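You operate a simulated robot arm through the tools that you are given. There is no shell and no other tool. Be economical: measure what you need, move in short steps, check, and stop when the job is done.

You run a simulated robot arm. Do the job below in one go: nothing can be reset, and whatever is moved stays where it is left.

## Task
Weave two firm picks with the blue fly shuttle, then level the shed.
Fine: free the park latch first; shed one for the first pick, shed two for the second; beat each on to the fell.

The check looks at the end state, three seconds after you hand in, the way a careful person would. Anything else that was tipped, shoved, dropped, spilled or broken makes it a failure.

## Robot
A 7-joint arm with a two-finger parallel gripper, fixed in place. Base frame: the origin is at the foot of the arm, x ahead of it, y to its left, z up. Units: m, degrees, N and s.
With the tool pointing down near the work surface it reaches from about 0.1 to 0.86 m from the base axis. Its first joint turns from -115.0 to 115.0 degrees. Payload 3.91 kg.
The TCP is the grasp point between the finger pads, 0.03 m short of the fingertips. In the tool frame z runs along the fingers and y along their closing line. The gripper opens to 0.11 m. The fingers are 0.02 m wide and 0.01 m thick; the gripper's body (0.048 by 0.112 m) begins 0.055 m behind the TCP.
Orientation is that of the tool frame in the base frame, as [roll, pitch, yaw] about the fixed x, y, z axes, in that order (R = Rz(yaw) Ry(pitch) Rx(roll)). With the fingers straight down and closing along the base's y, the tool's x points along the base's -x, its y along +y and its z along -z.

## Interface
- The arm moves only by the tool jog_arm. Its argument "increments" is one flat list of numbers, 7 for each row, row after row: the turn, a rotation vector about the tool's x, y, z in units of 8 degrees (1.0 is 8 degrees), then the shift along the tool's x, y, z in units of 20 mm (1.0 is 20 mm), then the finger opening in m, from 0 to 0.11. In form: [wx, wy, wz, tx, ty, tz, hand, wx, wy, wz, tx, ty, tz, hand, ...]. A call has 1 to 12 rows; each row shifts and turns the commanded pose from where the row before left it, along the tool's axes as they then stand. A call with a number of a shift or a turn outside -1 to 1 is refused whole. A row lasts 0.2 s, in which the tool goes at most 0.05 m and 8.6 degrees; a call with a longer step from one row to the next is refused whole, and so is a gripper value outside its range. Where a pose cannot be reached the arm comes as near as it can. A force on the tool above 60 N (or 10 N above the force at the start of the call, whichever is more), or a blocked arm, ends the call early, and 0.2 s more pass. Each finger travels about 0.153 m/s and halts on what it meets, pressing with about 44 N; the grip force reading is that of the motor and also rises with nothing between the fingers. The clock runs only during rows and for 0.2 s after the last one: add rows that do not move to give the fingers time. The reply holds the time, the measured pose of the TCP, the force on the tool along the base axes, the opening and the grip force, in the units named above and with some noise.
- Cameras (640 x 400 px; columns grow to the right, rows downward): "scene" is fixed at [0.0494, -0.6503, 1.347]; the picture's right is [0.47, -0.88, 0.00], its down [-0.55, -0.29, -0.78] and it looks along [0.69, 0.37, -0.62] (base axes); focal length 214 px, centre (320, 200). "wrist" rides on the gripper at [0.072, 0.017, -0.103] in the tool frame; the picture's right is [-0.23, 0.97, 0.00], its down [-0.76, -0.18, -0.62] and it looks along [-0.61, -0.14, 0.78] (tool axes); focal length 222 px, centre (320, 200). There is no depth. A picture from a camera that has moved, and an enlarged one, comes with that camera's place and axes in the base frame and with its lens.
- grab_frame(camera): a new picture of that camera. It takes no simulated time.
- raise_lower(by): slides the trunk up (or, below 0, down) by that many m; the arm rides with it, the base frame stays. It gives what a move gives, with no picture.
- close_up(camera, box): a new picture of the part [left, top, right, bottom] of that camera's present view, enlarged. It takes no simulated time.
- job_done(): hands the job in; it is judged then, once.

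Go step by step. Nothing tells you positions but the pictures and the camera data: compare them with the known pose of the tool, close in by small moves and look again before you grip or let go. The budget is 120 turns and 76 pictures, counting those below and the enlarged ones. Unless the task says otherwise, let go and move clear before handing in, and close with one line.

The tools are called after "Call:" as name(argument=value, ...) on one line, values as JSON. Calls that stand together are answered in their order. jog_arm: Moves the arm, as the interface text tells. Its arguments: {"type":"object","properties":{"increments":{"type":"array"}},"required":["increments"]} The other tools are called the same way: raise_lower (by) slides the trunk up or down; grab_frame (camera) takes a picture; close_up (camera, box) takes an enlarged picture of a part of a camera's view; job_done () hands the job in.

At the start:

```text
t: 0.0
position: [0.5949, -0.3021, 1.2769]
tcp_rot: [-180.0, 0.0, 180.0]
contact_force: [0.3, -0.9, -0.2]
opening: 0.1099
grip_force: 0.0
trunk travel left (down, up): [-0.925, 0.065]
```

scene: 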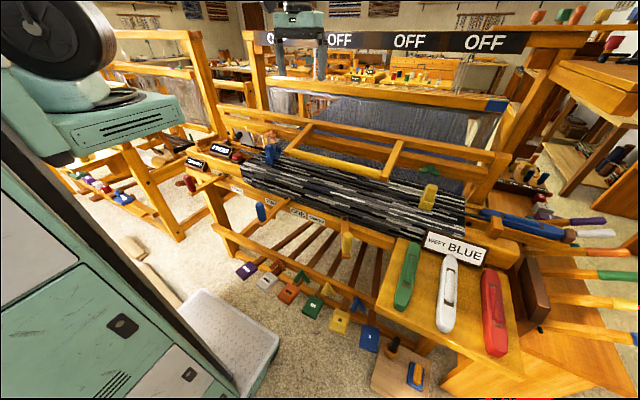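
wrist: 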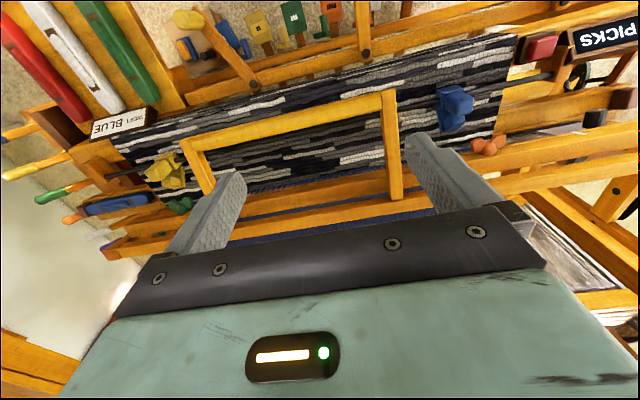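

I see a loom with a beater frame, coloured handles, labels and a row of treadles or levers. I'll enlarge the parts to read the labels before moving anything.

Call:
close_up(camera="scene", box=[160, 110, 340, 230])

Call:
close_up(camera="scene", box=[370, 150, 640, 330])

Call:
close_up(camera="scene", box=[220, 190, 440, 390])

Call:
close_up(camera="scene", box=[230, 0, 640, 150])

```text
3.33 times, centred on (250, 170) of scene
camera zoom: at [0.0494, -0.6503, 1.347], right [0.47, -0.88, 0.0], down [-0.55, -0.29, -0.78], along [0.69, 0.37, -0.62], focal length 715 px, centre (553, 300)
```

zoom: 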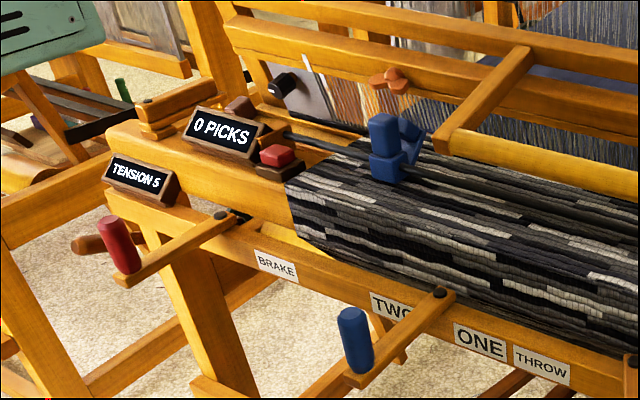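

```text
2.22 times, centred on (505, 240) of scene
camera zoom: at [0.0494, -0.6503, 1.347], right [0.47, -0.88, 0.0], down [-0.55, -0.29, -0.78], along [0.69, 0.37, -0.62], focal length 477 px, centre (-91, 111)
```

zoom: 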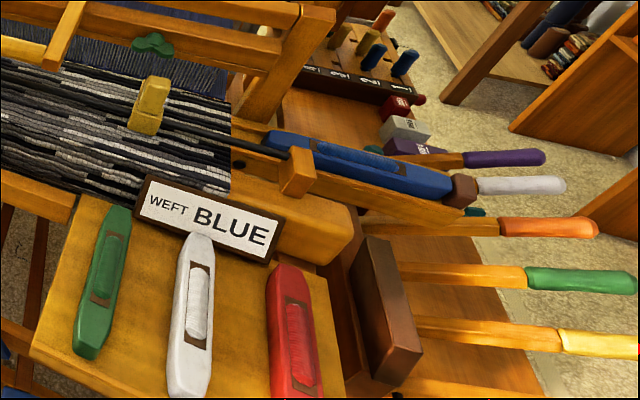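

```text
2.00 times, centred on (330, 290) of scene
camera zoom: at [0.0494, -0.6503, 1.347], right [0.47, -0.88, 0.0], down [-0.55, -0.29, -0.78], along [0.69, 0.37, -0.62], focal length 429 px, centre (300, 20)
```

zoom: 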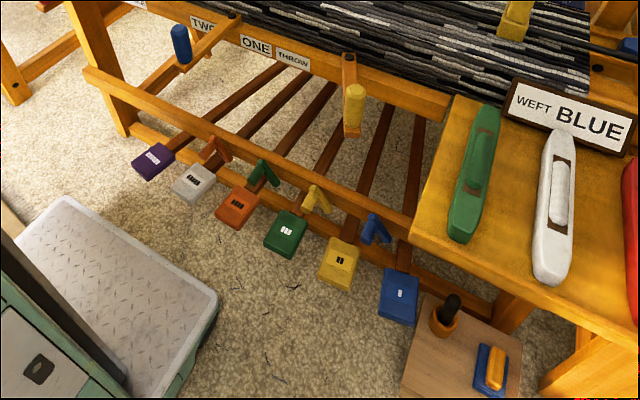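

```text
1.56 times, centred on (435, 75) of scene
camera zoom: at [0.0494, -0.6503, 1.347], right [0.47, -0.88, 0.0], down [-0.55, -0.29, -0.78], along [0.69, 0.37, -0.62], focal length 335 px, centre (140, 395)
```

zoom: 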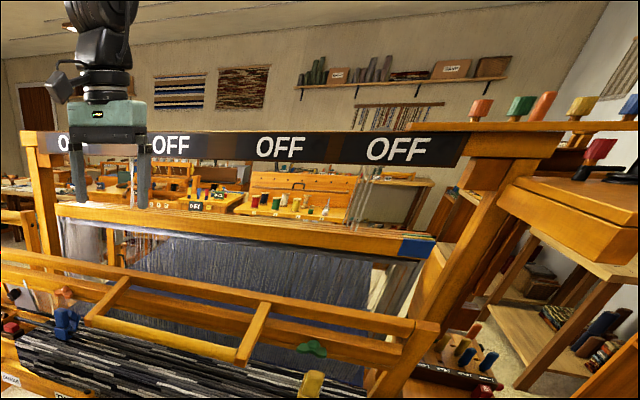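

The labels show a BRAKE lever (red knob), a shed lever (blue knob, between TWO and ONE) and a yellow knobbed lever near THROW. I need a closer look at these and at the parts near the beater.

Call:
close_up(camera="scene", box=[260, 180, 370, 260])

Call:
close_up(camera="scene", box=[200, 110, 310, 180])

Call:
close_up(camera="scene", box=[390, 150, 520, 240])

Call:
close_up(camera="wrist", box=[380, 0, 640, 200])

Call:
close_up(camera="wrist", box=[0, 60, 260, 260])

```text
5.00 times, centred on (315, 220) of scene
camera zoom: at [0.0494, -0.6503, 1.347], right [0.47, -0.88, 0.0], down [-0.55, -0.29, -0.78], along [0.69, 0.37, -0.62], focal length 1072 px, centre (345, 100)
```

zoom: 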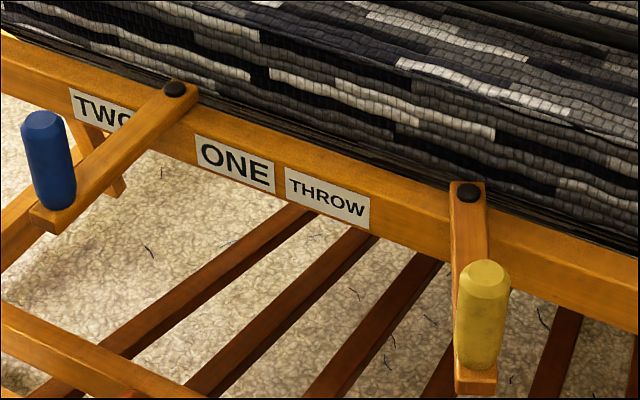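

```text
5.71 times, centred on (255, 145) of scene
camera zoom: at [0.0494, -0.6503, 1.347], right [0.47, -0.88, 0.0], down [-0.55, -0.29, -0.78], along [0.69, 0.37, -0.62], focal length 1226 px, centre (691, 514)
```

zoom: 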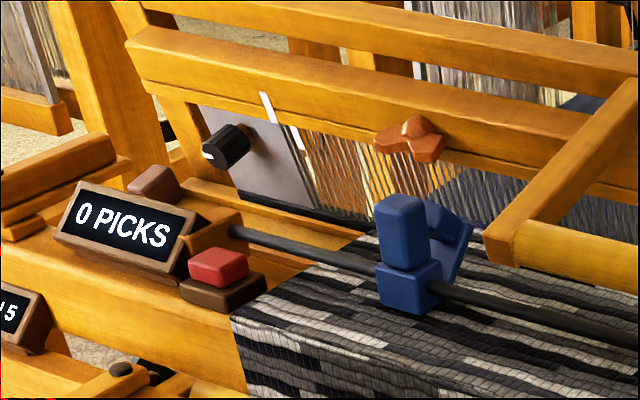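

```text
4.44 times, centred on (455, 195) of scene
camera zoom: at [0.0494, -0.6503, 1.347], right [0.47, -0.88, 0.0], down [-0.55, -0.29, -0.78], along [0.69, 0.37, -0.62], focal length 953 px, centre (-280, 222)
```

zoom: 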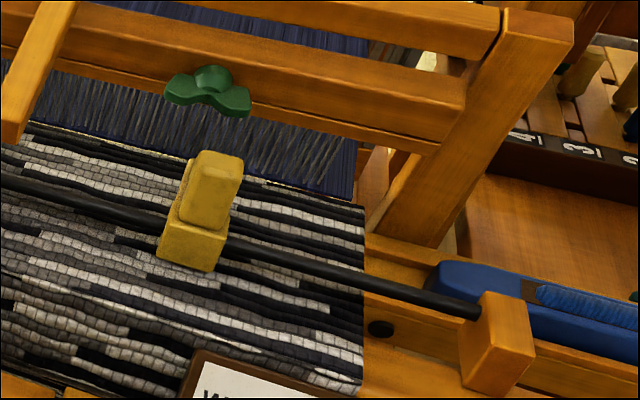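

```text
2.00 times, centred on (510, 100) of wrist
camera zoom: at [0.5228, -0.2833, 1.3784], right [0.23, 0.97, 0.0], down [0.76, -0.18, 0.62], along [0.61, -0.14, -0.78], focal length 444 px, centre (-60, 400)
```

zoom: 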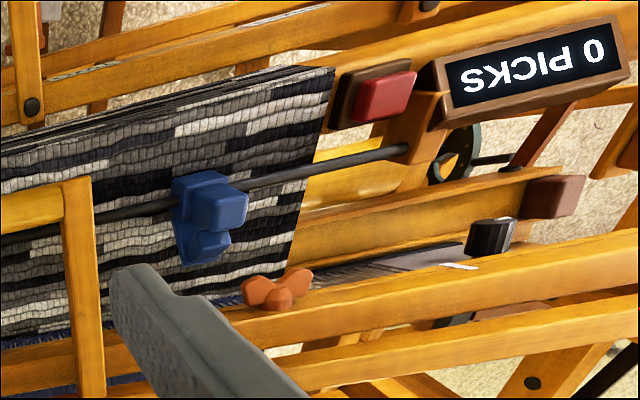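

```text
2.00 times, centred on (130, 160) of wrist
camera zoom: at [0.5228, -0.2833, 1.3784], right [0.23, 0.97, 0.0], down [0.76, -0.18, 0.62], along [0.61, -0.14, -0.78], focal length 444 px, centre (700, 280)
```

zoom: 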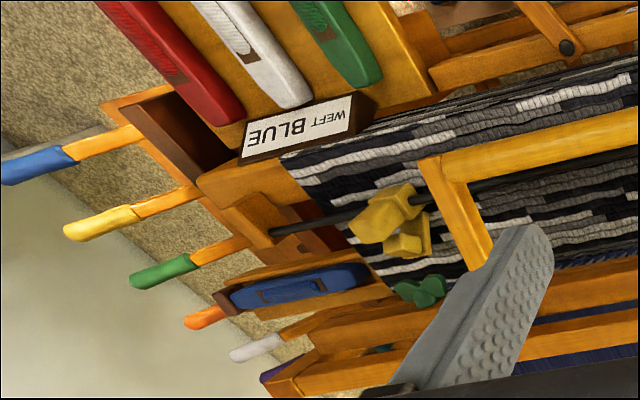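

The blue clip triangulates to about (0.68, -0.08, 0.97). To find the park latch I'll slide the hand left in free air and view the left end with the wrist camera.

Call:
jog_arm(increments=[0, 0, 0, 0, 1, 0, 0.11, 0, 0, 0, 0, 1, 0, 0.11, 0, 0, 0, 0, 1, 0, 0.11, 0, 0, 0, 0, 1, 0, 0.11, 0, 0, 0, 0, 1, 0, 0.11, 0, 0, 0, 0, 1, 0, 0.11, 0, 0, 0, 0, 1, 0, 0.11, 0, 0, 0, 0, 1, 0, 0.11, 0, 0, 0, 0, 1, 0, 0.11, 0, 0, 0, 0, 1, 0, 0.11, 0, 0, 0, 0, 1, 0, 0.11, 0, 0, 0, 0, 1, 0, 0.11])

Call:
grab_frame(camera="wrist")

Call:
grab_frame(camera="scene")

```text
t: 2.6
position: [0.5966, -0.061, 1.2762]
tcp_rot: [-180.0, 0.1, -179.9]
contact_force: [0.5, -0.2, 0.4]
opening: 0.11
grip_force: 0.1
trunk travel left (down, up): [-0.925, 0.065]
```

```text
64 pictures are left
camera wrist: at [0.5231, -0.0433, 1.3789], right [0.23, 0.97, 0.0], down [0.76, -0.18, 0.62], along [0.61, -0.14, -0.78], focal length 222 px, centre (320, 200)
```

wrist: 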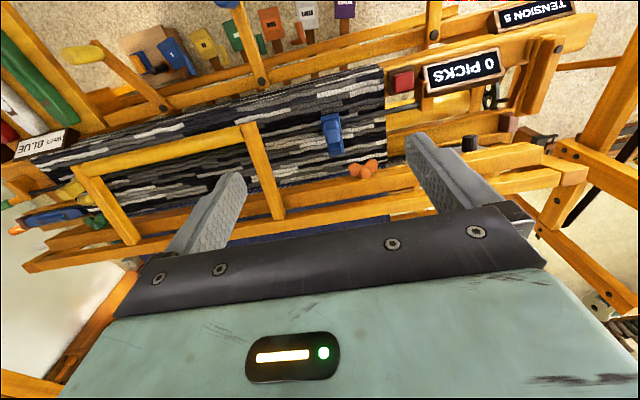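

```text
63 pictures are left
```

scene: 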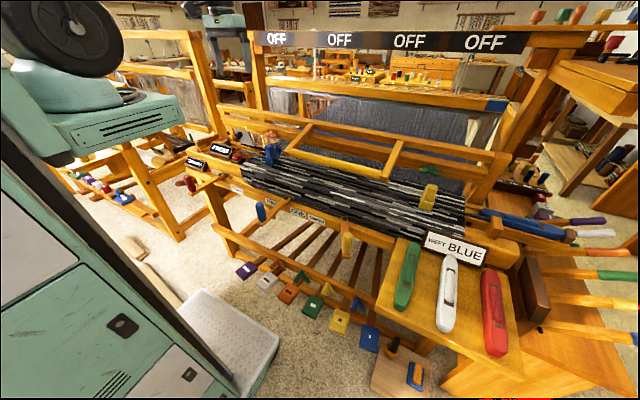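

The view now covers the left end, so I'll enlarge it.

Call:
close_up(camera="wrist", box=[300, 40, 600, 230])

Call:
close_up(camera="wrist", box=[0, 110, 240, 270])

```text
2.11 times, centred on (450, 135) of wrist
camera zoom: at [0.5231, -0.0433, 1.3789], right [0.23, 0.97, 0.0], down [0.76, -0.18, 0.62], along [0.61, -0.14, -0.78], focal length 468 px, centre (46, 337)
```

zoom: 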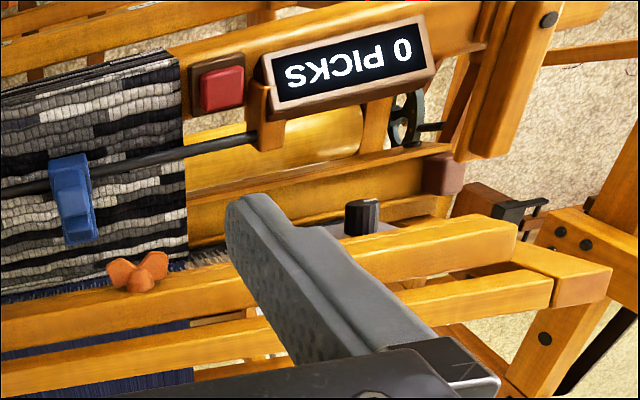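

```text
2.50 times, centred on (120, 190) of wrist
camera zoom: at [0.5231, -0.0433, 1.3789], right [0.23, 0.97, 0.0], down [0.76, -0.18, 0.62], along [0.61, -0.14, -0.78], focal length 555 px, centre (820, 225)
```

zoom: 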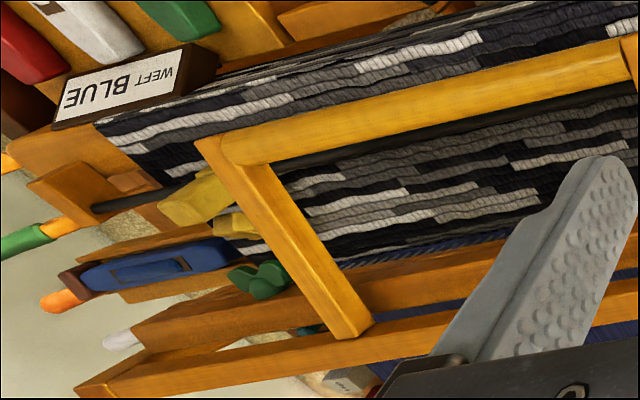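

The beater handle bar is near x 0.635, y -0.56 to -0.22, z 0.985. A dark bracket at the beater's left end may be the park latch, so I'm going closer for a view.

Call:
jog_arm(increments=[0, 0, 0, 0, 1, 0.5, 0.11, 0, 0, 0, 0, 1, 0.5, 0.11, 0, 0, 0, 0, 1, 0.5, 0.11, 0, 0, 0, 0, 1, 0.5, 0.11, 0, 0, 0, 0, 1, 0.5, 0.11, 0, 0, 0, 0, 1, 0.5, 0.11, 0, 0, 0, 0, 1, 0.5, 0.11, 0, 0, 0, 0, 1, 0.5, 0.11])

Call:
grab_frame(camera="wrist")

Call:
close_up(camera="wrist", box=[260, 20, 560, 220])

```text
t: 4.4
position: [0.5956, 0.0972, 1.1958]
tcp_rot: [-179.9, 0.0, -179.9]
contact_force: [-0.4, -0.2, 0.0]
opening: 0.1099
grip_force: 0.1
trunk travel left (down, up): [-0.925, 0.065]
```

```text
60 pictures are left
camera wrist: at [0.5232, 0.1153, 1.2971], right [0.23, 0.97, 0.0], down [0.76, -0.18, 0.62], along [0.61, -0.14, -0.78], focal length 222 px, centre (320, 200)
```

wrist: 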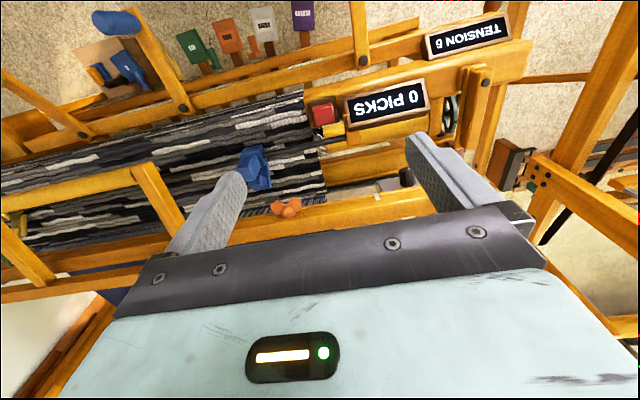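

```text
2.00 times, centred on (410, 120) of wrist
camera zoom: at [0.5232, 0.1153, 1.2971], right [0.23, 0.97, 0.0], down [0.76, -0.18, 0.62], along [0.61, -0.14, -0.78], focal length 444 px, centre (140, 360)
```

zoom: 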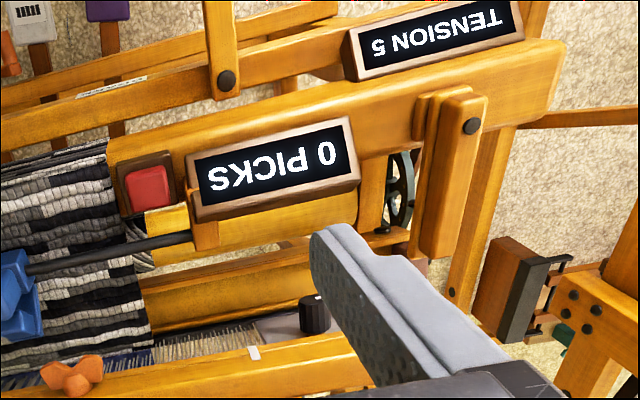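

The dark bracket turns out to belong to something behind the loom. The black knob on the grey plate, the wing nuts, and the small pivoting arm at the left end are still candidates. I'll zoom further.

Call:
close_up(camera="scene", box=[225, 115, 285, 155])

Call:
close_up(camera="scene", box=[170, 125, 240, 200])

Call:
close_up(camera="wrist", box=[220, 120, 420, 250])

```text
10.00 times, centred on (255, 135) of scene
camera zoom: at [0.0494, -0.6503, 1.347], right [0.47, -0.88, 0.0], down [-0.55, -0.29, -0.78], along [0.69, 0.37, -0.62], focal length 2145 px, centre (970, 850)
```

zoom: 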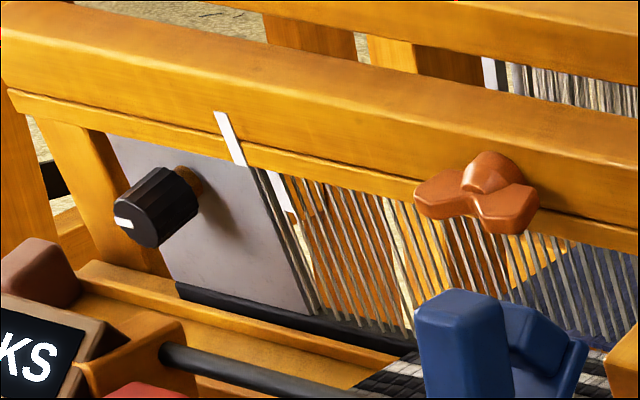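

```text
5.33 times, centred on (205, 162) of scene
camera zoom: at [0.0494, -0.6503, 1.347], right [0.47, -0.88, 0.0], down [-0.55, -0.29, -0.78], along [0.69, 0.37, -0.62], focal length 1144 px, centre (933, 400)
```

zoom: 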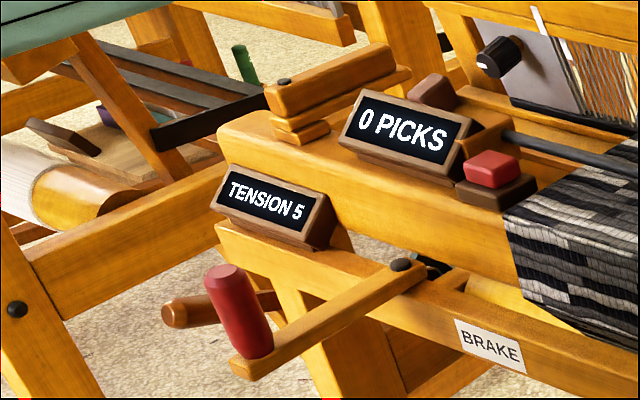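

```text
3.08 times, centred on (320, 185) of wrist
camera zoom: at [0.5232, 0.1153, 1.2971], right [0.23, 0.97, 0.0], down [0.76, -0.18, 0.62], along [0.61, -0.14, -0.78], focal length 684 px, centre (320, 246)
```

zoom: 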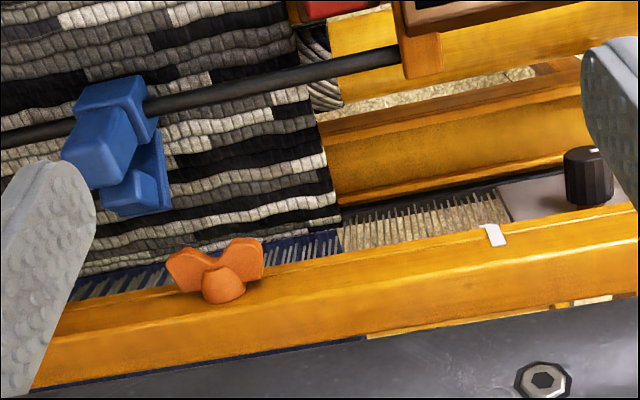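

A wooden arm on a pivot bolt sits at about (0.64, 0.33, 0.94), reaching toward the beater's left upright, and nothing matches it on the right. That makes it a good park latch candidate, so I'll move over for a clear view.

Call:
jog_arm(increments=[0, 0, 0, 0.4, 1, 0, 0.11, 0, 0, 0, 0.4, 1, 0, 0.11, 0, 0, 0, 0.4, 1, 0, 0.11, 0, 0, 0, 0.4, 1, 0, 0.11, 0, 0, 0, 0.4, 1, 0, 0.11, 0, 0, 0, 0.4, 1, 0, 0.11, 0, 0, 0, 0.4, 1, 0, 0.11, 0, 0, 0, 0.4, 1, 0, 0.11, 0, 0, 0, 0.4, 1, 0, 0.11, 0, 0, 0, 0.4, 1, 0, 0.11, 0, 0, 0, 0.4, 1, 0, 0.11, 0, 0, 0, 0.4, 1, 0, 0.11])

Call:
grab_frame(camera="wrist")

Call:
close_up(camera="wrist", box=[180, 40, 480, 240])

```text
t: 7.0
position: [0.4979, 0.3382, 1.1962]
tcp_rot: [180.0, 0.1, 180.0]
contact_force: [0.1, -0.5, 0.5]
opening: 0.1101
grip_force: 0.1
trunk travel left (down, up): [-0.925, 0.065]
```

```text
55 pictures are left
camera wrist: at [0.4262, 0.3565, 1.2978], right [0.23, 0.97, 0.0], down [0.76, -0.18, 0.62], along [0.61, -0.14, -0.78], focal length 222 px, centre (320, 200)
```

wrist: 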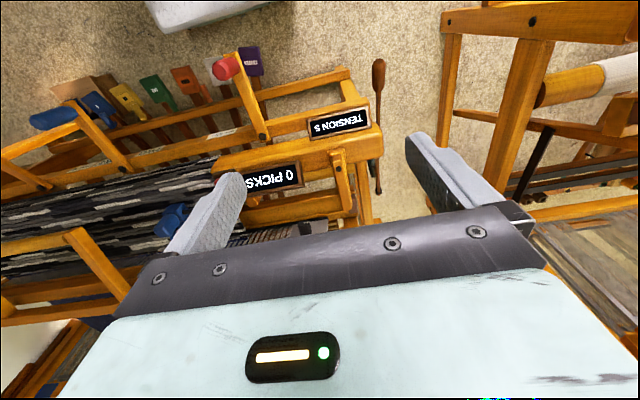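

```text
2.00 times, centred on (330, 140) of wrist
camera zoom: at [0.4262, 0.3565, 1.2978], right [0.23, 0.97, 0.0], down [0.76, -0.18, 0.62], along [0.61, -0.14, -0.78], focal length 444 px, centre (300, 320)
```

zoom: 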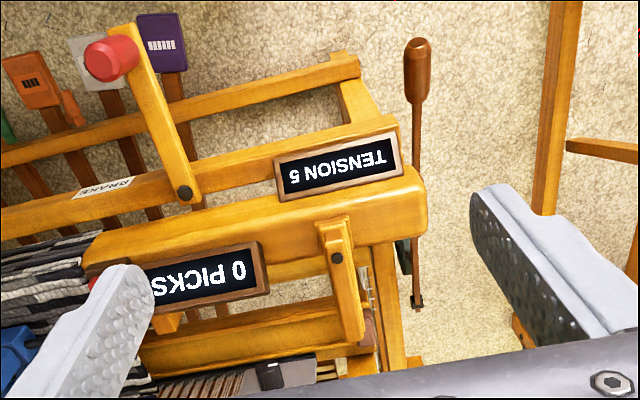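

The arm pivots at about (0.642, 0.34), and its tip is at about (0.743, 0.34), ending against the shuttle race so it blocks the beater. I'll go down for a close look before pushing it.

Call:
jog_arm(increments=[0, 0, 0, -0.37, 0.16, 0.97, 0.11, 0, 0, 0, -0.37, 0.16, 0.97, 0.11, 0, 0, 0, -0.37, 0.16, 0.97, 0.11, 0, 0, 0, -0.37, 0.16, 0.97, 0.11, 0, 0, 0, -0.37, 0.16, 0.97, 0.06, 0, 0, 0, -0.37, 0.16, 0.97, 0.0, 0, 0, 0, -0.37, 0.16, 0.97, 0.0])

Call:
grab_frame(camera="wrist")

```text
t: 8.6
position: [0.549, 0.363, 1.0599]
tcp_rot: [180.0, 0.1, 179.9]
contact_force: [-0.3, -0.8, -0.6]
opening: 0.0
grip_force: 38.5
trunk travel left (down, up): [-0.925, 0.065]
```

```text
53 pictures are left
camera wrist: at [0.4784, 0.3803, 1.1619], right [0.23, 0.97, 0.0], down [0.76, -0.18, 0.62], along [0.61, -0.14, -0.78], focal length 222 px, centre (320, 200)
```

wrist: 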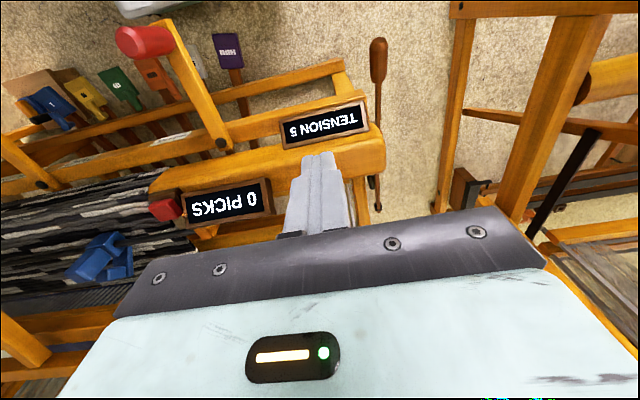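

The closed fingers hide the latch. I'll shift right so it shows beside the fingers.

Call:
jog_arm(increments=[0, 0, 0, -0.5, -1, 0, 0, 0, 0, 0, -0.5, -1, 0, 0, 0, 0, 0, -0.5, -1, 0, 0, 0, 0, 0, -0.5, -1, 0, 0])

Call:
close_up(camera="wrist", box=[240, 60, 540, 260])

Call:
close_up(camera="scene", box=[180, 90, 290, 170])

```text
t: 9.6
position: [0.5891, 0.2821, 1.0613]
tcp_rot: [180.0, 0.1, -180.0]
contact_force: [0.8, -0.6, -0.8]
opening: 0.0
grip_force: 37.5
trunk travel left (down, up): [-0.925, 0.065]
```

```text
2.00 times, centred on (390, 160) of wrist
camera zoom: at [0.5172, 0.2999, 1.1628], right [0.23, 0.97, 0.0], down [0.76, -0.18, 0.62], along [0.61, -0.14, -0.78], focal length 444 px, centre (180, 280)
```

zoom: 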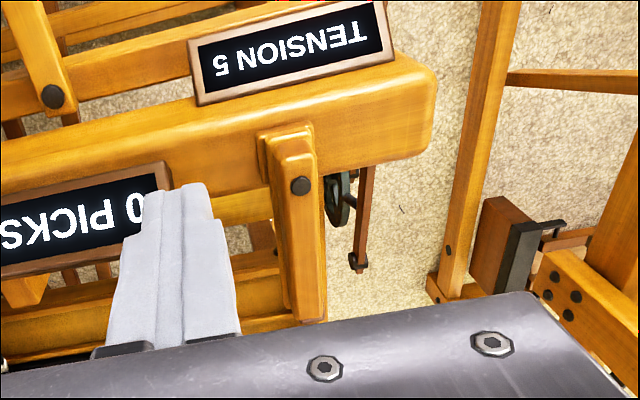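

```text
5.00 times, centred on (235, 130) of scene
camera zoom: at [0.0494, -0.6503, 1.347], right [0.47, -0.88, 0.0], down [-0.55, -0.29, -0.78], along [0.69, 0.37, -0.62], focal length 1072 px, centre (745, 550)
```

zoom: 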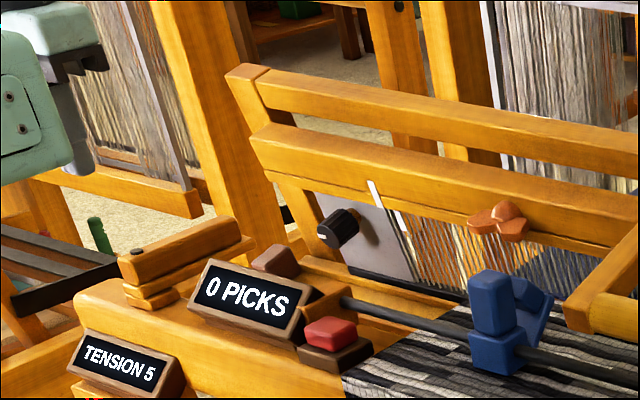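

The bolt top is at (0.651, 0.343, 0.925), and the arm lies along +x with its right side at y about 0.331. I'll bring the closed fingers to (0.716, 0.298), just right of it, partly down, and check.

Call:
jog_arm(increments=[0, 0, 0, -0.92, 0.11, 0, 0, 0, 0, 0, -0.92, 0.11, 0, 0, 0, 0, 0, -0.92, 0.11, 0, 0, 0, 0, 0, -0.92, 0.11, 0, 0, 0, 0, 0, -0.92, 0.11, 0, 0, 0, 0, 0, -0.92, 0.11, 0, 0, 0, 0, 0, -0.92, 0.11, 0, 0, 0, 0, 0, 0, 0, 1, 0, 0, 0, 0, 0, 0, 1, 0, 0, 0, 0, 0, 0, 1, 0])

Call:
close_up(camera="wrist", box=[200, 40, 500, 240])

Call:
close_up(camera="scene", box=[180, 90, 290, 170])

```text
t: 11.8
position: [0.7175, 0.2976, 1.0002]
tcp_rot: [-179.9, -0.1, -180.0]
contact_force: [-0.7, -0.7, 0.5]
opening: 0.0
grip_force: 37.9
trunk travel left (down, up): [-0.925, 0.065]
```

```text
2.00 times, centred on (350, 140) of wrist
camera zoom: at [0.646, 0.3143, 1.1018], right [0.23, 0.97, 0.0], down [0.76, -0.18, 0.62], along [0.61, -0.14, -0.78], focal length 444 px, centre (260, 320)
```

zoom: 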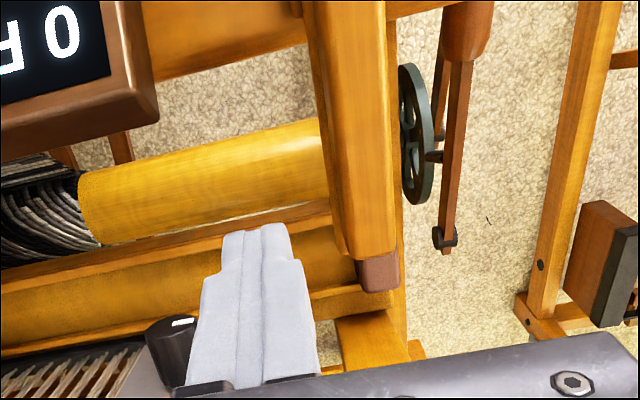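

```text
5.00 times, centred on (235, 130) of scene
camera zoom: at [0.0494, -0.6503, 1.347], right [0.47, -0.88, 0.0], down [-0.55, -0.29, -0.78], along [0.69, 0.37, -0.62], focal length 1072 px, centre (745, 550)
```

zoom: 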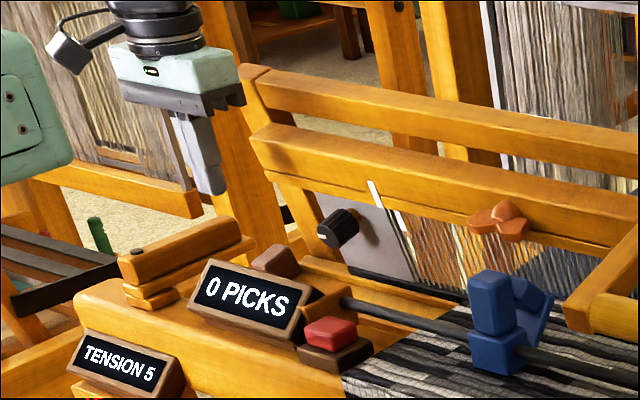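

The area below the fingers is clear, and the shuttle race is lower at z about 0.85. I'll go down beside the latch arm and start swinging it left.

Call:
jog_arm(increments=[0, 0, 0, 0, 0, 1, 0, 0, 0, 0, 0, 0, 1, 0, 0, 0, 0, 0, 0, 1, 0, 0, 0, 0, 0, 0.5, 0, 0, 0, 0, 0, 0, 0.5, 0, 0, 0, 0, 0, 0, 0.5, 0, 0, 0, 0, 0, -0.1, 0.5, 0, 0, 0, 0, 0, -0.1, 0.5, 0, 0])

Call:
close_up(camera="wrist", box=[200, 40, 500, 240])

```text
t: 13.6
position: [0.7229, 0.3459, 0.9392]
tcp_rot: [-180.0, 0.1, 180.0]
contact_force: [-0.1, 0.5, 0.5]
opening: 0.0002
grip_force: 37.4
trunk travel left (down, up): [-0.925, 0.065]
```

```text
2.00 times, centred on (350, 140) of wrist
camera zoom: at [0.651, 0.3637, 1.0419], right [0.23, 0.97, 0.0], down [0.76, -0.18, 0.62], along [0.61, -0.14, -0.78], focal length 444 px, centre (260, 320)
```

zoom: 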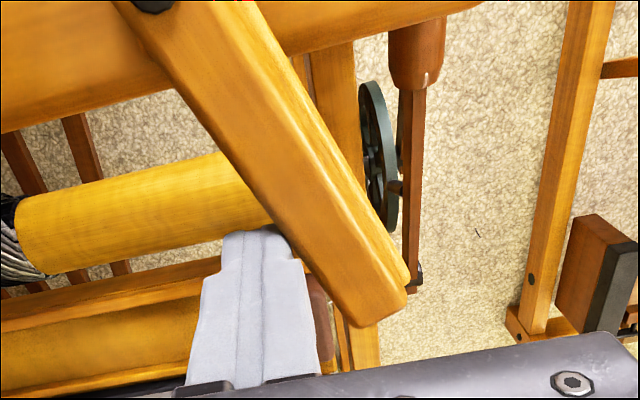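

The latch arm swings freely and has turned about 25°. I'll continue along the arc until it's well clear.

Call:
jog_arm(increments=[0, 0, 0, 0.15, 0.5, 0, 0, 0, 0, 0, 0.2, 0.5, 0, 0, 0, 0, 0, 0.3, 0.5, 0, 0, 0, 0, 0, 0.35, 0.5, 0, 0, 0, 0, 0, 0.45, 0.45, 0, 0, 0, 0, 0, 0.5, 0.4, 0, 0])

Call:
close_up(camera="scene", box=[180, 90, 290, 170])

Call:
close_up(camera="wrist", box=[200, 40, 500, 240])

```text
t: 15.0
position: [0.6799, 0.4004, 0.9423]
tcp_rot: [179.9, 0.0, -179.9]
contact_force: [0.2, 0.0, 0.8]
opening: 0.0001
grip_force: 37.4
out of reach, approached as far as the arm can: row 4
trunk travel left (down, up): [-0.925, 0.065]
```

```text
5.00 times, centred on (235, 130) of scene
camera zoom: at [0.0494, -0.6503, 1.347], right [0.47, -0.88, 0.0], down [-0.55, -0.29, -0.78], along [0.69, 0.37, -0.62], focal length 1072 px, centre (745, 550)
```

zoom: 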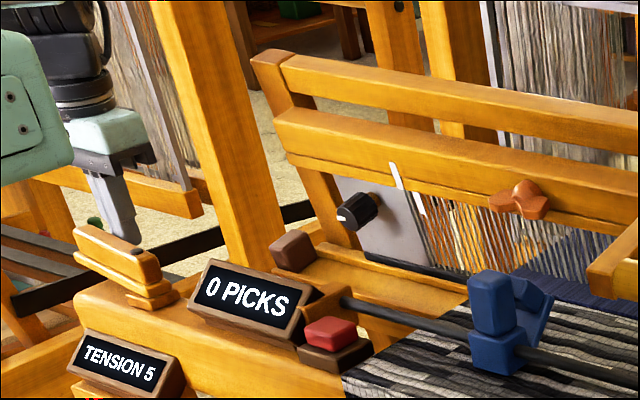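

```text
2.00 times, centred on (350, 140) of wrist
camera zoom: at [0.6078, 0.4182, 1.0437], right [0.23, 0.97, 0.0], down [0.76, -0.18, 0.62], along [0.61, -0.14, -0.78], focal length 444 px, centre (260, 320)
```

zoom: 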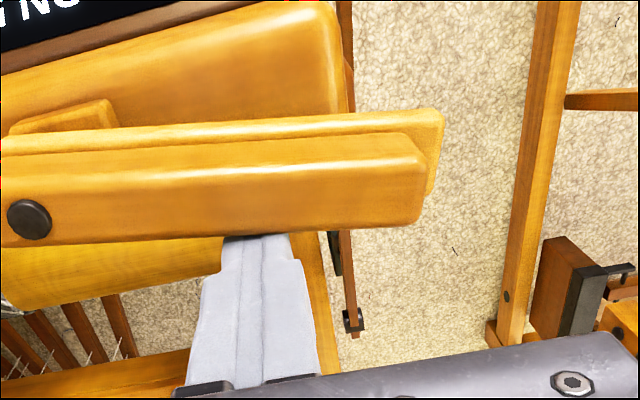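

The latch has swung clear, and the beater has dropped back to its rear rest, so it's free. Next is the shed lever, pivot about (0.592, -0.201, 0.812) and knob about (0.445, -0.203). I'll lift out and travel there.

Call:
jog_arm(increments=[0, 0, 0, -0.3, 0, 1, 0, 0, 0, 0, 0, 0, -1, 0, 0, 0, 0, 0, 0, -1, 0, 0, 0, 0, 0, 0, -1, 0, 0, 0, 0, 0, 0, -1, 0, 0, 0, 0, 0, 0, -1, 0, 0, 0, 0, 0, 0, -1, 0, 0, 0, 0, 1, 0, -1, 0, 0, 0, 0, 1, -1, -1, 0, 0, 0, 0, 1, -1, 0, 0, 0, 0, 0, 1, -1, 0, 0, 0, 0, 0, 1, -1, 0, 0])

Call:
jog_arm(increments=[0, 0, 0, 1, -1, 0, 0, 0, 0, 0, 1, -1, 0, 0, 0, 0, 0, 1, -1, 0, 0, 0, 0, 0, 1, -1, 0, 0, 0, 0, 0, 1, -1, 0, 0, 0, 0, 0, 1, -1, 0, 0, 0, 0, 0, 1, -1, 0, 0, 0, 0, 0, 0, -1, 0, 0, 0, 0, 0, 0, -1, 0, 0, 0, 0, 0, 0, -1, 0, 0, 0, 0, 0, 0, -1, 0, 0, 0, 0, 0, 0, -1, 0, 0])

```text
t: 17.6
position: [0.5803, 0.3118, 1.0846]
tcp_rot: [-180.0, 0.0, -180.0]
contact_force: [0.1, 0.5, 0.4]
opening: 0.0001
grip_force: 37.7
out of reach, approached as far as the arm can: row 1
trunk travel left (down, up): [-0.925, 0.065]
```

```text
t: 20.2
position: [0.4385, 0.0721, 1.0859]
tcp_rot: [-180.0, 0.0, -179.9]
contact_force: [-0.7, 1.1, -0.9]
opening: 0.0
grip_force: 37.5
trunk travel left (down, up): [-0.925, 0.065]
```

Moving on to above the left side of the blue knob, then I'll look.

Call:
jog_arm(increments=[0, 0, 0, 0, -1, 0, 0, 0, 0, 0, 0, -1, 0, 0, 0, 0, 0, 0, -1, 0, 0, 0, 0, 0, 0, -1, 0, 0, 0, 0, 0, 0, -1, 0, 0, 0, 0, 0, 0, -1, 0, 0, 0, 0, 0, 0, -1, 0, 0, 0, 0, 0, 0, -1, 0, 0, 0, 0, 0, 0, -1, 0, 0, 0, 0, 0, 0, -1, 0.5, 0, 0, 0, 0, 0, -1, 1, 0, 0, 0, 0, 0, 0, 1, 0])

Call:
grab_frame(camera="wrist")

Call:
grab_frame(camera="scene")

```text
t: 22.8
position: [0.4901, -0.1244, 1.0206]
tcp_rot: [-180.0, 0.1, 180.0]
contact_force: [-0.1, -0.7, 0.8]
opening: 0.0
grip_force: 37.5
out of reach, approached as far as the arm can: row 2, 3, 4, 5, 6, 7, 8, 9
trunk travel left (down, up): [-0.925, 0.065]
```

```text
45 pictures are left
camera wrist: at [0.4186, -0.106, 1.1226], right [0.23, 0.97, 0.0], down [0.76, -0.18, 0.62], along [0.61, -0.14, -0.78], focal length 222 px, centre (320, 200)
```

wrist: 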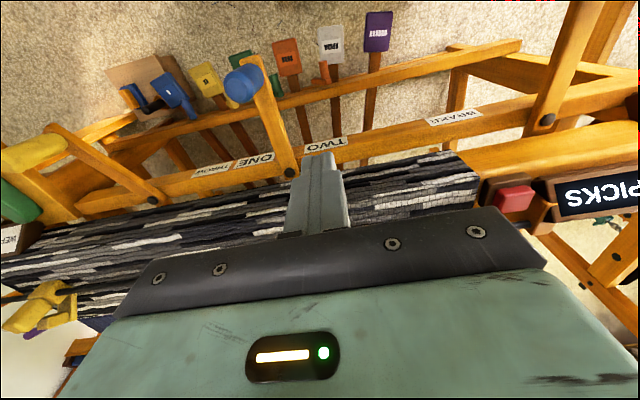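

```text
44 pictures are left
```

scene: 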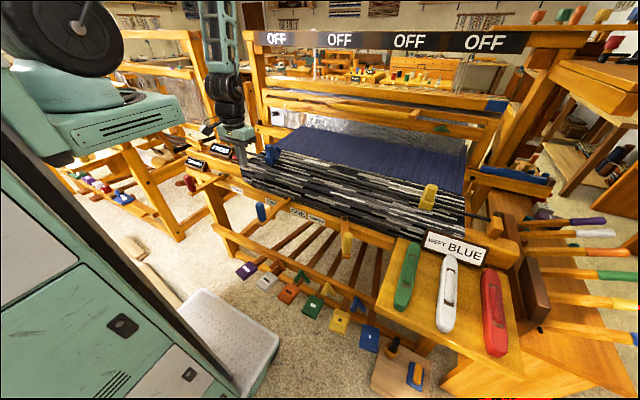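

The beater is fully back with the blue shuttle in its box. The blue knob is confirmed near (0.448, -0.197), so I'm lowering to its left side.

Call:
jog_arm(increments=[0, 0, 0, 0, 0, 1, 0, 0, 0, 0, 0, 0, 1, 0, 0, 0, 0, 0.5, -0.3, 1, 0, 0, 0, 0, 0.5, -0.3, 1, 0, 0, 0, 0, 0.5, -0.3, 1, 0, 0, 0, 0, 0.5, -0.3, 0.5, 0])

Call:
grab_frame(camera="wrist")

```text
t: 24.2
position: [0.4516, -0.1497, 0.9104]
tcp_rot: [180.0, 0.0, 180.0]
contact_force: [-0.7, 0.2, 0.7]
opening: 0.0
grip_force: 37.7
trunk travel left (down, up): [-0.925, 0.065]
```

```text
43 pictures are left
camera wrist: at [0.379, -0.1308, 1.0125], right [0.23, 0.97, 0.0], down [0.76, -0.18, 0.62], along [0.61, -0.14, -0.78], focal length 222 px, centre (320, 200)
```

wrist: 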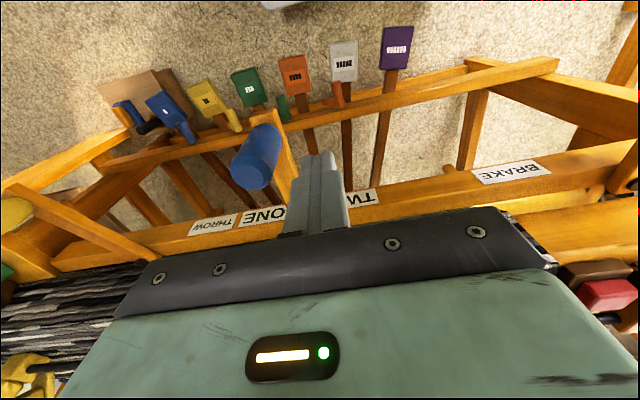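

Fingers are just left of the blue knob. I'll lower 4 cm and push it toward ONE (right), then watch.

Call:
jog_arm(increments=[0, 0, 0, 0, 0, 1, 0, 0, 0, 0, 0, 0, 1, 0, 0, 0, 0, 0, -0.6, 0, 0, 0, 0, 0, 0, -0.6, 0, 0, 0, 0, 0, 0, -0.6, 0, 0, 0, 0, 0, -0.05, -0.6, 0, 0, 0, 0, 0, -0.1, -0.6, 0, 0])

Call:
grab_frame(camera="wrist")

Call:
grab_frame(camera="scene")

```text
t: 25.8
position: [0.4545, -0.2087, 0.8717]
tcp_rot: [-179.9, 0.0, -180.0]
contact_force: [-0.1, -0.6, -0.3]
opening: 0.0
grip_force: 37.8
trunk travel left (down, up): [-0.925, 0.065]
```

```text
42 pictures are left
camera wrist: at [0.3824, -0.1908, 0.9732], right [0.23, 0.97, 0.0], down [0.76, -0.18, 0.62], along [0.61, -0.14, -0.78], focal length 222 px, centre (320, 200)
```

wrist: 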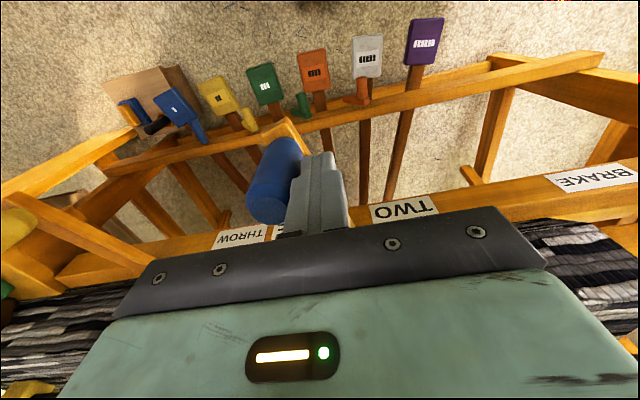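

```text
41 pictures are left
```

scene: 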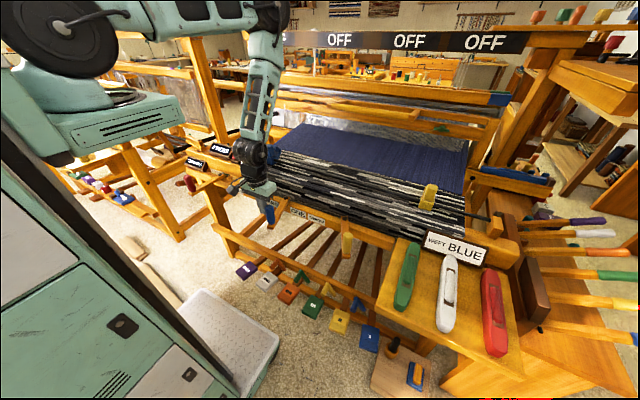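

The lever is moving toward ONE. Continuing in small steps until it stops or the warp shows a shed.

Call:
jog_arm(increments=[0, 0, 0, -0.15, -0.5, 0, 0, 0, 0, 0, -0.15, -0.5, 0, 0, 0, 0, 0, -0.2, -0.5, 0, 0, 0, 0, 0, -0.2, -0.5, 0, 0])

Call:
close_up(camera="scene", box=[180, 20, 530, 250])

```text
t: 26.8
position: [0.4647, -0.2402, 0.8705]
tcp_rot: [179.5, -0.5, -179.6]
contact_force: [-15.0, 51.9, -1.3]
opening: 0.0
grip_force: 37.7
trunk travel left (down, up): [-0.925, 0.065]
```

```text
1.74 times, centred on (355, 135) of scene
camera zoom: at [0.0494, -0.6503, 1.347], right [0.47, -0.88, 0.0], down [-0.55, -0.29, -0.78], along [0.69, 0.37, -0.62], focal length 373 px, centre (259, 313)
```

zoom: 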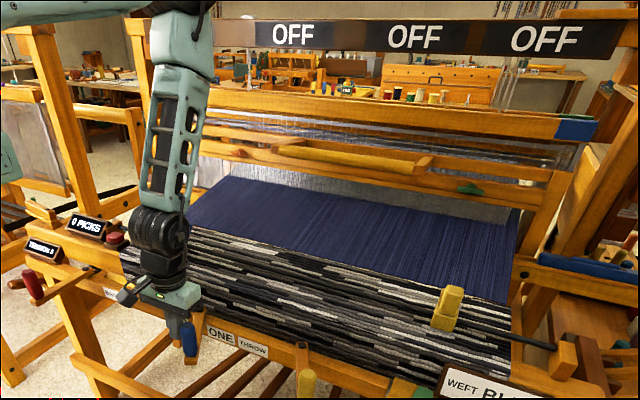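

The lever hit its stop at about 27° (52 N). I'll back off and check that it stays and what shed it made.

Call:
jog_arm(increments=[0, 0, 0, 0, 0.8, 0, 0, 0, 0, 0, 0, 0.8, 0, 0, 0, 0, 0, 0, 0, -1, 0, 0, 0, 0, 0, 0, -1, 0, 0, 0, 0, 0, 0, -1, 0, 0, 0, 0, 0, 0, -1, 0, 0, 0, 0, 0, 0, -1, 0])

Call:
grab_frame(camera="wrist")

Call:
close_up(camera="scene", box=[230, 20, 560, 250])

```text
t: 28.4
position: [0.4695, -0.2165, 0.972]
tcp_rot: [-180.0, 0.0, -179.9]
contact_force: [0.1, -0.4, 0.8]
opening: 0.0
grip_force: 38.1
trunk travel left (down, up): [-0.925, 0.065]
```

```text
39 pictures are left
camera wrist: at [0.3967, -0.1984, 1.0732], right [0.23, 0.97, 0.0], down [0.76, -0.18, 0.62], along [0.61, -0.14, -0.78], focal length 222 px, centre (320, 200)
```

wrist: 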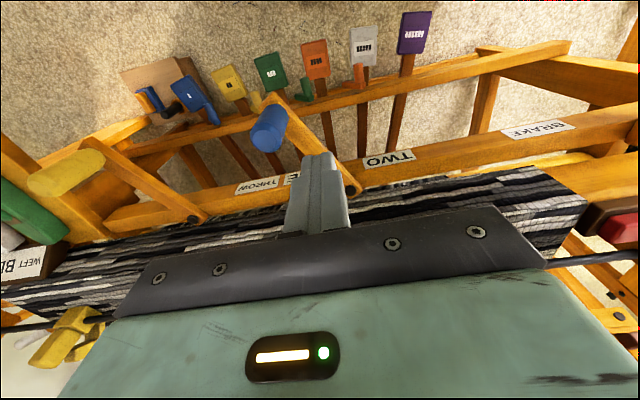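

```text
1.74 times, centred on (395, 135) of scene
camera zoom: at [0.0494, -0.6503, 1.347], right [0.47, -0.88, 0.0], down [-0.55, -0.29, -0.78], along [0.69, 0.37, -0.62], focal length 373 px, centre (190, 313)
```

zoom: 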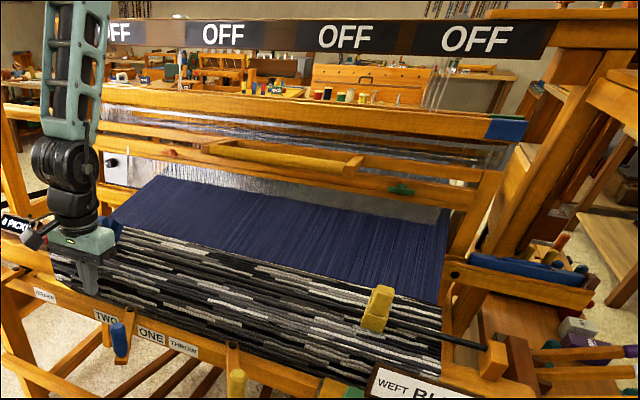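

The lever stayed over on the ONE side. I'm checking the warp edge for an open shed.

Call:
close_up(camera="scene", box=[400, 110, 530, 210])

```text
4.00 times, centred on (465, 160) of scene
camera zoom: at [0.0494, -0.6503, 1.347], right [0.47, -0.88, 0.0], down [-0.55, -0.29, -0.78], along [0.69, 0.37, -0.62], focal length 858 px, centre (-260, 360)
```

zoom: 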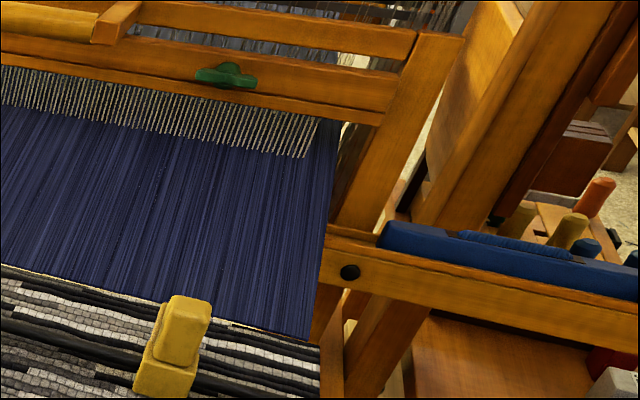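

The warp detail is ambiguous, but the lever is firmly at its ONE stop. Next is the THROW lever (yellow knob about (0.46, -0.515), pivot (0.591, -0.45)); I'll travel over to its right side.

Call:
jog_arm(increments=[0, 0, 0, 0, -1, -0.5, 0, 0, 0, 0, 0, -1, -0.5, 0, 0, 0, 0, 0, -1, 0, 0, 0, 0, 0, 0, -1, 0, 0, 0, 0, 0, 0, -1, 0, 0, 0, 0, 0, 0, -1, 0, 0, 0, 0, 0, 0, -1, 0, 0, 0, 0, 0, 0, -1, 0, 0, 0, 0, 0, 0, -1, 0, 0, 0, 0, 0, 0, -1, 0, 0, 0, 0, 0, 0, -1, 0, 0, 0, 0, 0, 0, -1, 0, 0])

Call:
jog_arm(increments=[0, 0, 0, 0.1, -1, 0, 0, 0, 0, 0, 0.1, -1, 0, 0, 0, 0, 0, 0.1, -1, 0, 0, 0, 0, 0, 0, -1, 0, 0, 0, 0, 0, 0, -0.7, 0, 0])

Call:
grab_frame(camera="wrist")

```text
t: 31.0
position: [0.4677, -0.4566, 0.9909]
tcp_rot: [180.0, 0.0, -179.9]
contact_force: [-0.1, -0.4, -0.2]
opening: 0.0
grip_force: 38.1
trunk travel left (down, up): [-0.925, 0.065]
```

```text
t: 32.2
position: [0.4619, -0.5508, 0.9913]
tcp_rot: [-179.9, 0.1, -179.9]
contact_force: [0.4, 0.0, 0.5]
opening: 0.0
grip_force: 38.2
trunk travel left (down, up): [-0.925, 0.065]
```

```text
36 pictures are left
camera wrist: at [0.3908, -0.5334, 1.0935], right [0.23, 0.97, 0.0], down [0.76, -0.18, 0.62], along [0.61, -0.14, -0.78], focal length 222 px, centre (320, 200)
```

wrist: 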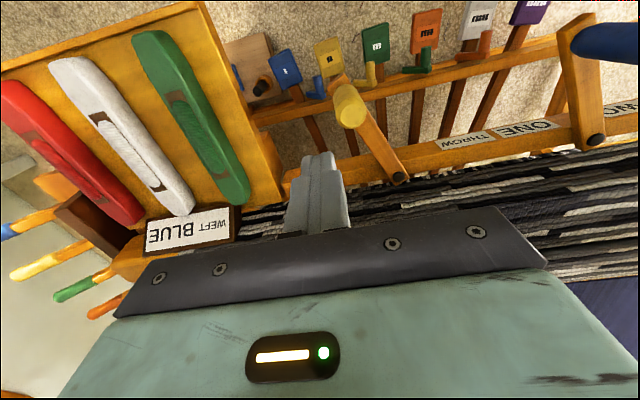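

The knob is confirmed at (0.46, -0.521). I'll shift right another 1.5 cm, go down, then swing it left toward THROW.

Call:
jog_arm(increments=[0, 0, 0, 0, -0.8, 0, 0, 0, 0, 0, 0, 0, 1, 0, 0, 0, 0, 0, 0, 1, 0, 0, 0, 0, 0, 0, 1, 0, 0, 0, 0, 0, 0, 1, 0, 0, 0, 0, 0, 0, 1, 0, 0, 0, 0, 0, 0, 1, 0])

Call:
grab_frame(camera="wrist")

```text
t: 33.8
position: [0.4624, -0.5667, 0.8714]
tcp_rot: [-179.9, 0.1, -179.9]
contact_force: [0.0, -0.3, -0.5]
opening: 0.0001
grip_force: 37.7
trunk travel left (down, up): [-0.925, 0.065]
```

```text
35 pictures are left
camera wrist: at [0.3901, -0.5487, 0.9737], right [0.23, 0.97, 0.0], down [0.76, -0.18, 0.62], along [0.61, -0.14, -0.78], focal length 222 px, centre (320, 200)
```

wrist: 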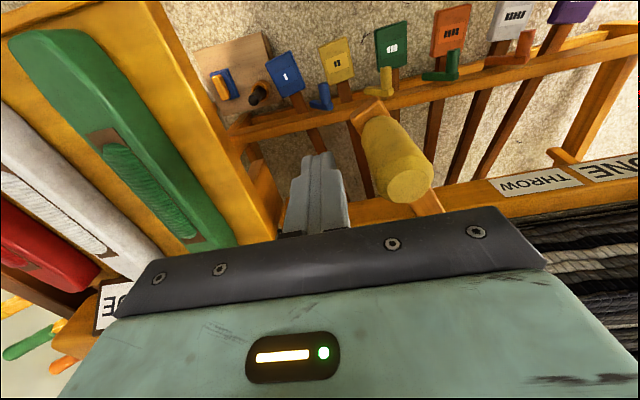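

Clear beside the knob. Pushing left now along its arc.

Call:
jog_arm(increments=[0, 0, 0, 0.1, 0.6, 0, 0, 0, 0, 0, 0.1, 0.6, 0, 0, 0, 0, 0, 0.1, 0.6, 0, 0, 0, 0, 0, 0.1, 0.6, 0, 0, 0, 0, 0, 0.1, 0.6, 0, 0, 0, 0, 0, 0.1, 0.6, 0, 0, 0, 0, 0, 0, 0.6, 0, 0, 0, 0, 0, 0, 0.6, 0, 0, 0, 0, 0, 0, 0.6, 0, 0])

Call:
grab_frame(camera="scene")

```text
t: 35.8
position: [0.4511, -0.4585, 0.8722]
tcp_rot: [179.9, 0.0, 179.9]
contact_force: [-0.2, -0.5, -0.1]
opening: 0.0
grip_force: 37.7
trunk travel left (down, up): [-0.925, 0.065]
```

```text
34 pictures are left
```

scene: 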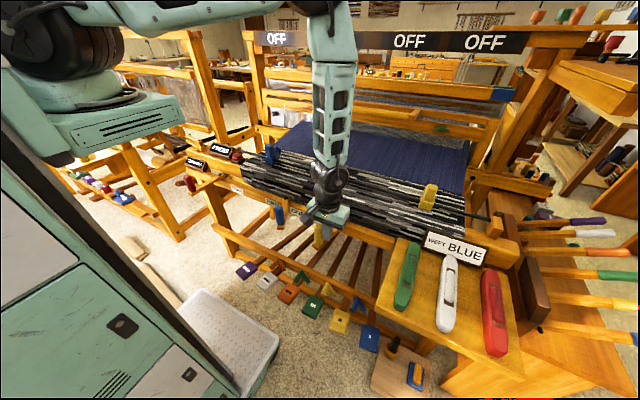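

The blue shuttle has left the right box, so the throw triggered. I'm checking where it is now.

Call:
close_up(camera="scene", box=[220, 90, 330, 170])

Call:
close_up(camera="scene", box=[330, 100, 560, 250])

```text
5.00 times, centred on (275, 130) of scene
camera zoom: at [0.0494, -0.6503, 1.347], right [0.47, -0.88, 0.0], down [-0.55, -0.29, -0.78], along [0.69, 0.37, -0.62], focal length 1072 px, centre (545, 550)
```

zoom: 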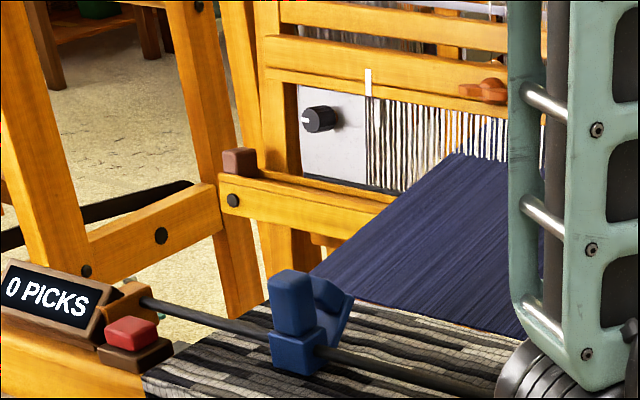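

```text
2.67 times, centred on (445, 175) of scene
camera zoom: at [0.0494, -0.6503, 1.347], right [0.47, -0.88, 0.0], down [-0.55, -0.29, -0.78], along [0.69, 0.37, -0.62], focal length 572 px, centre (-13, 267)
```

zoom: 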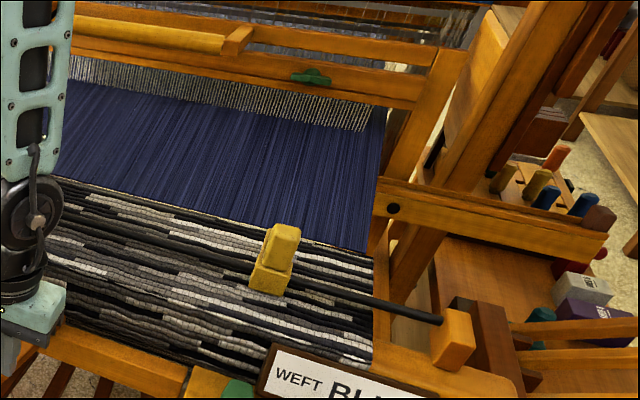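

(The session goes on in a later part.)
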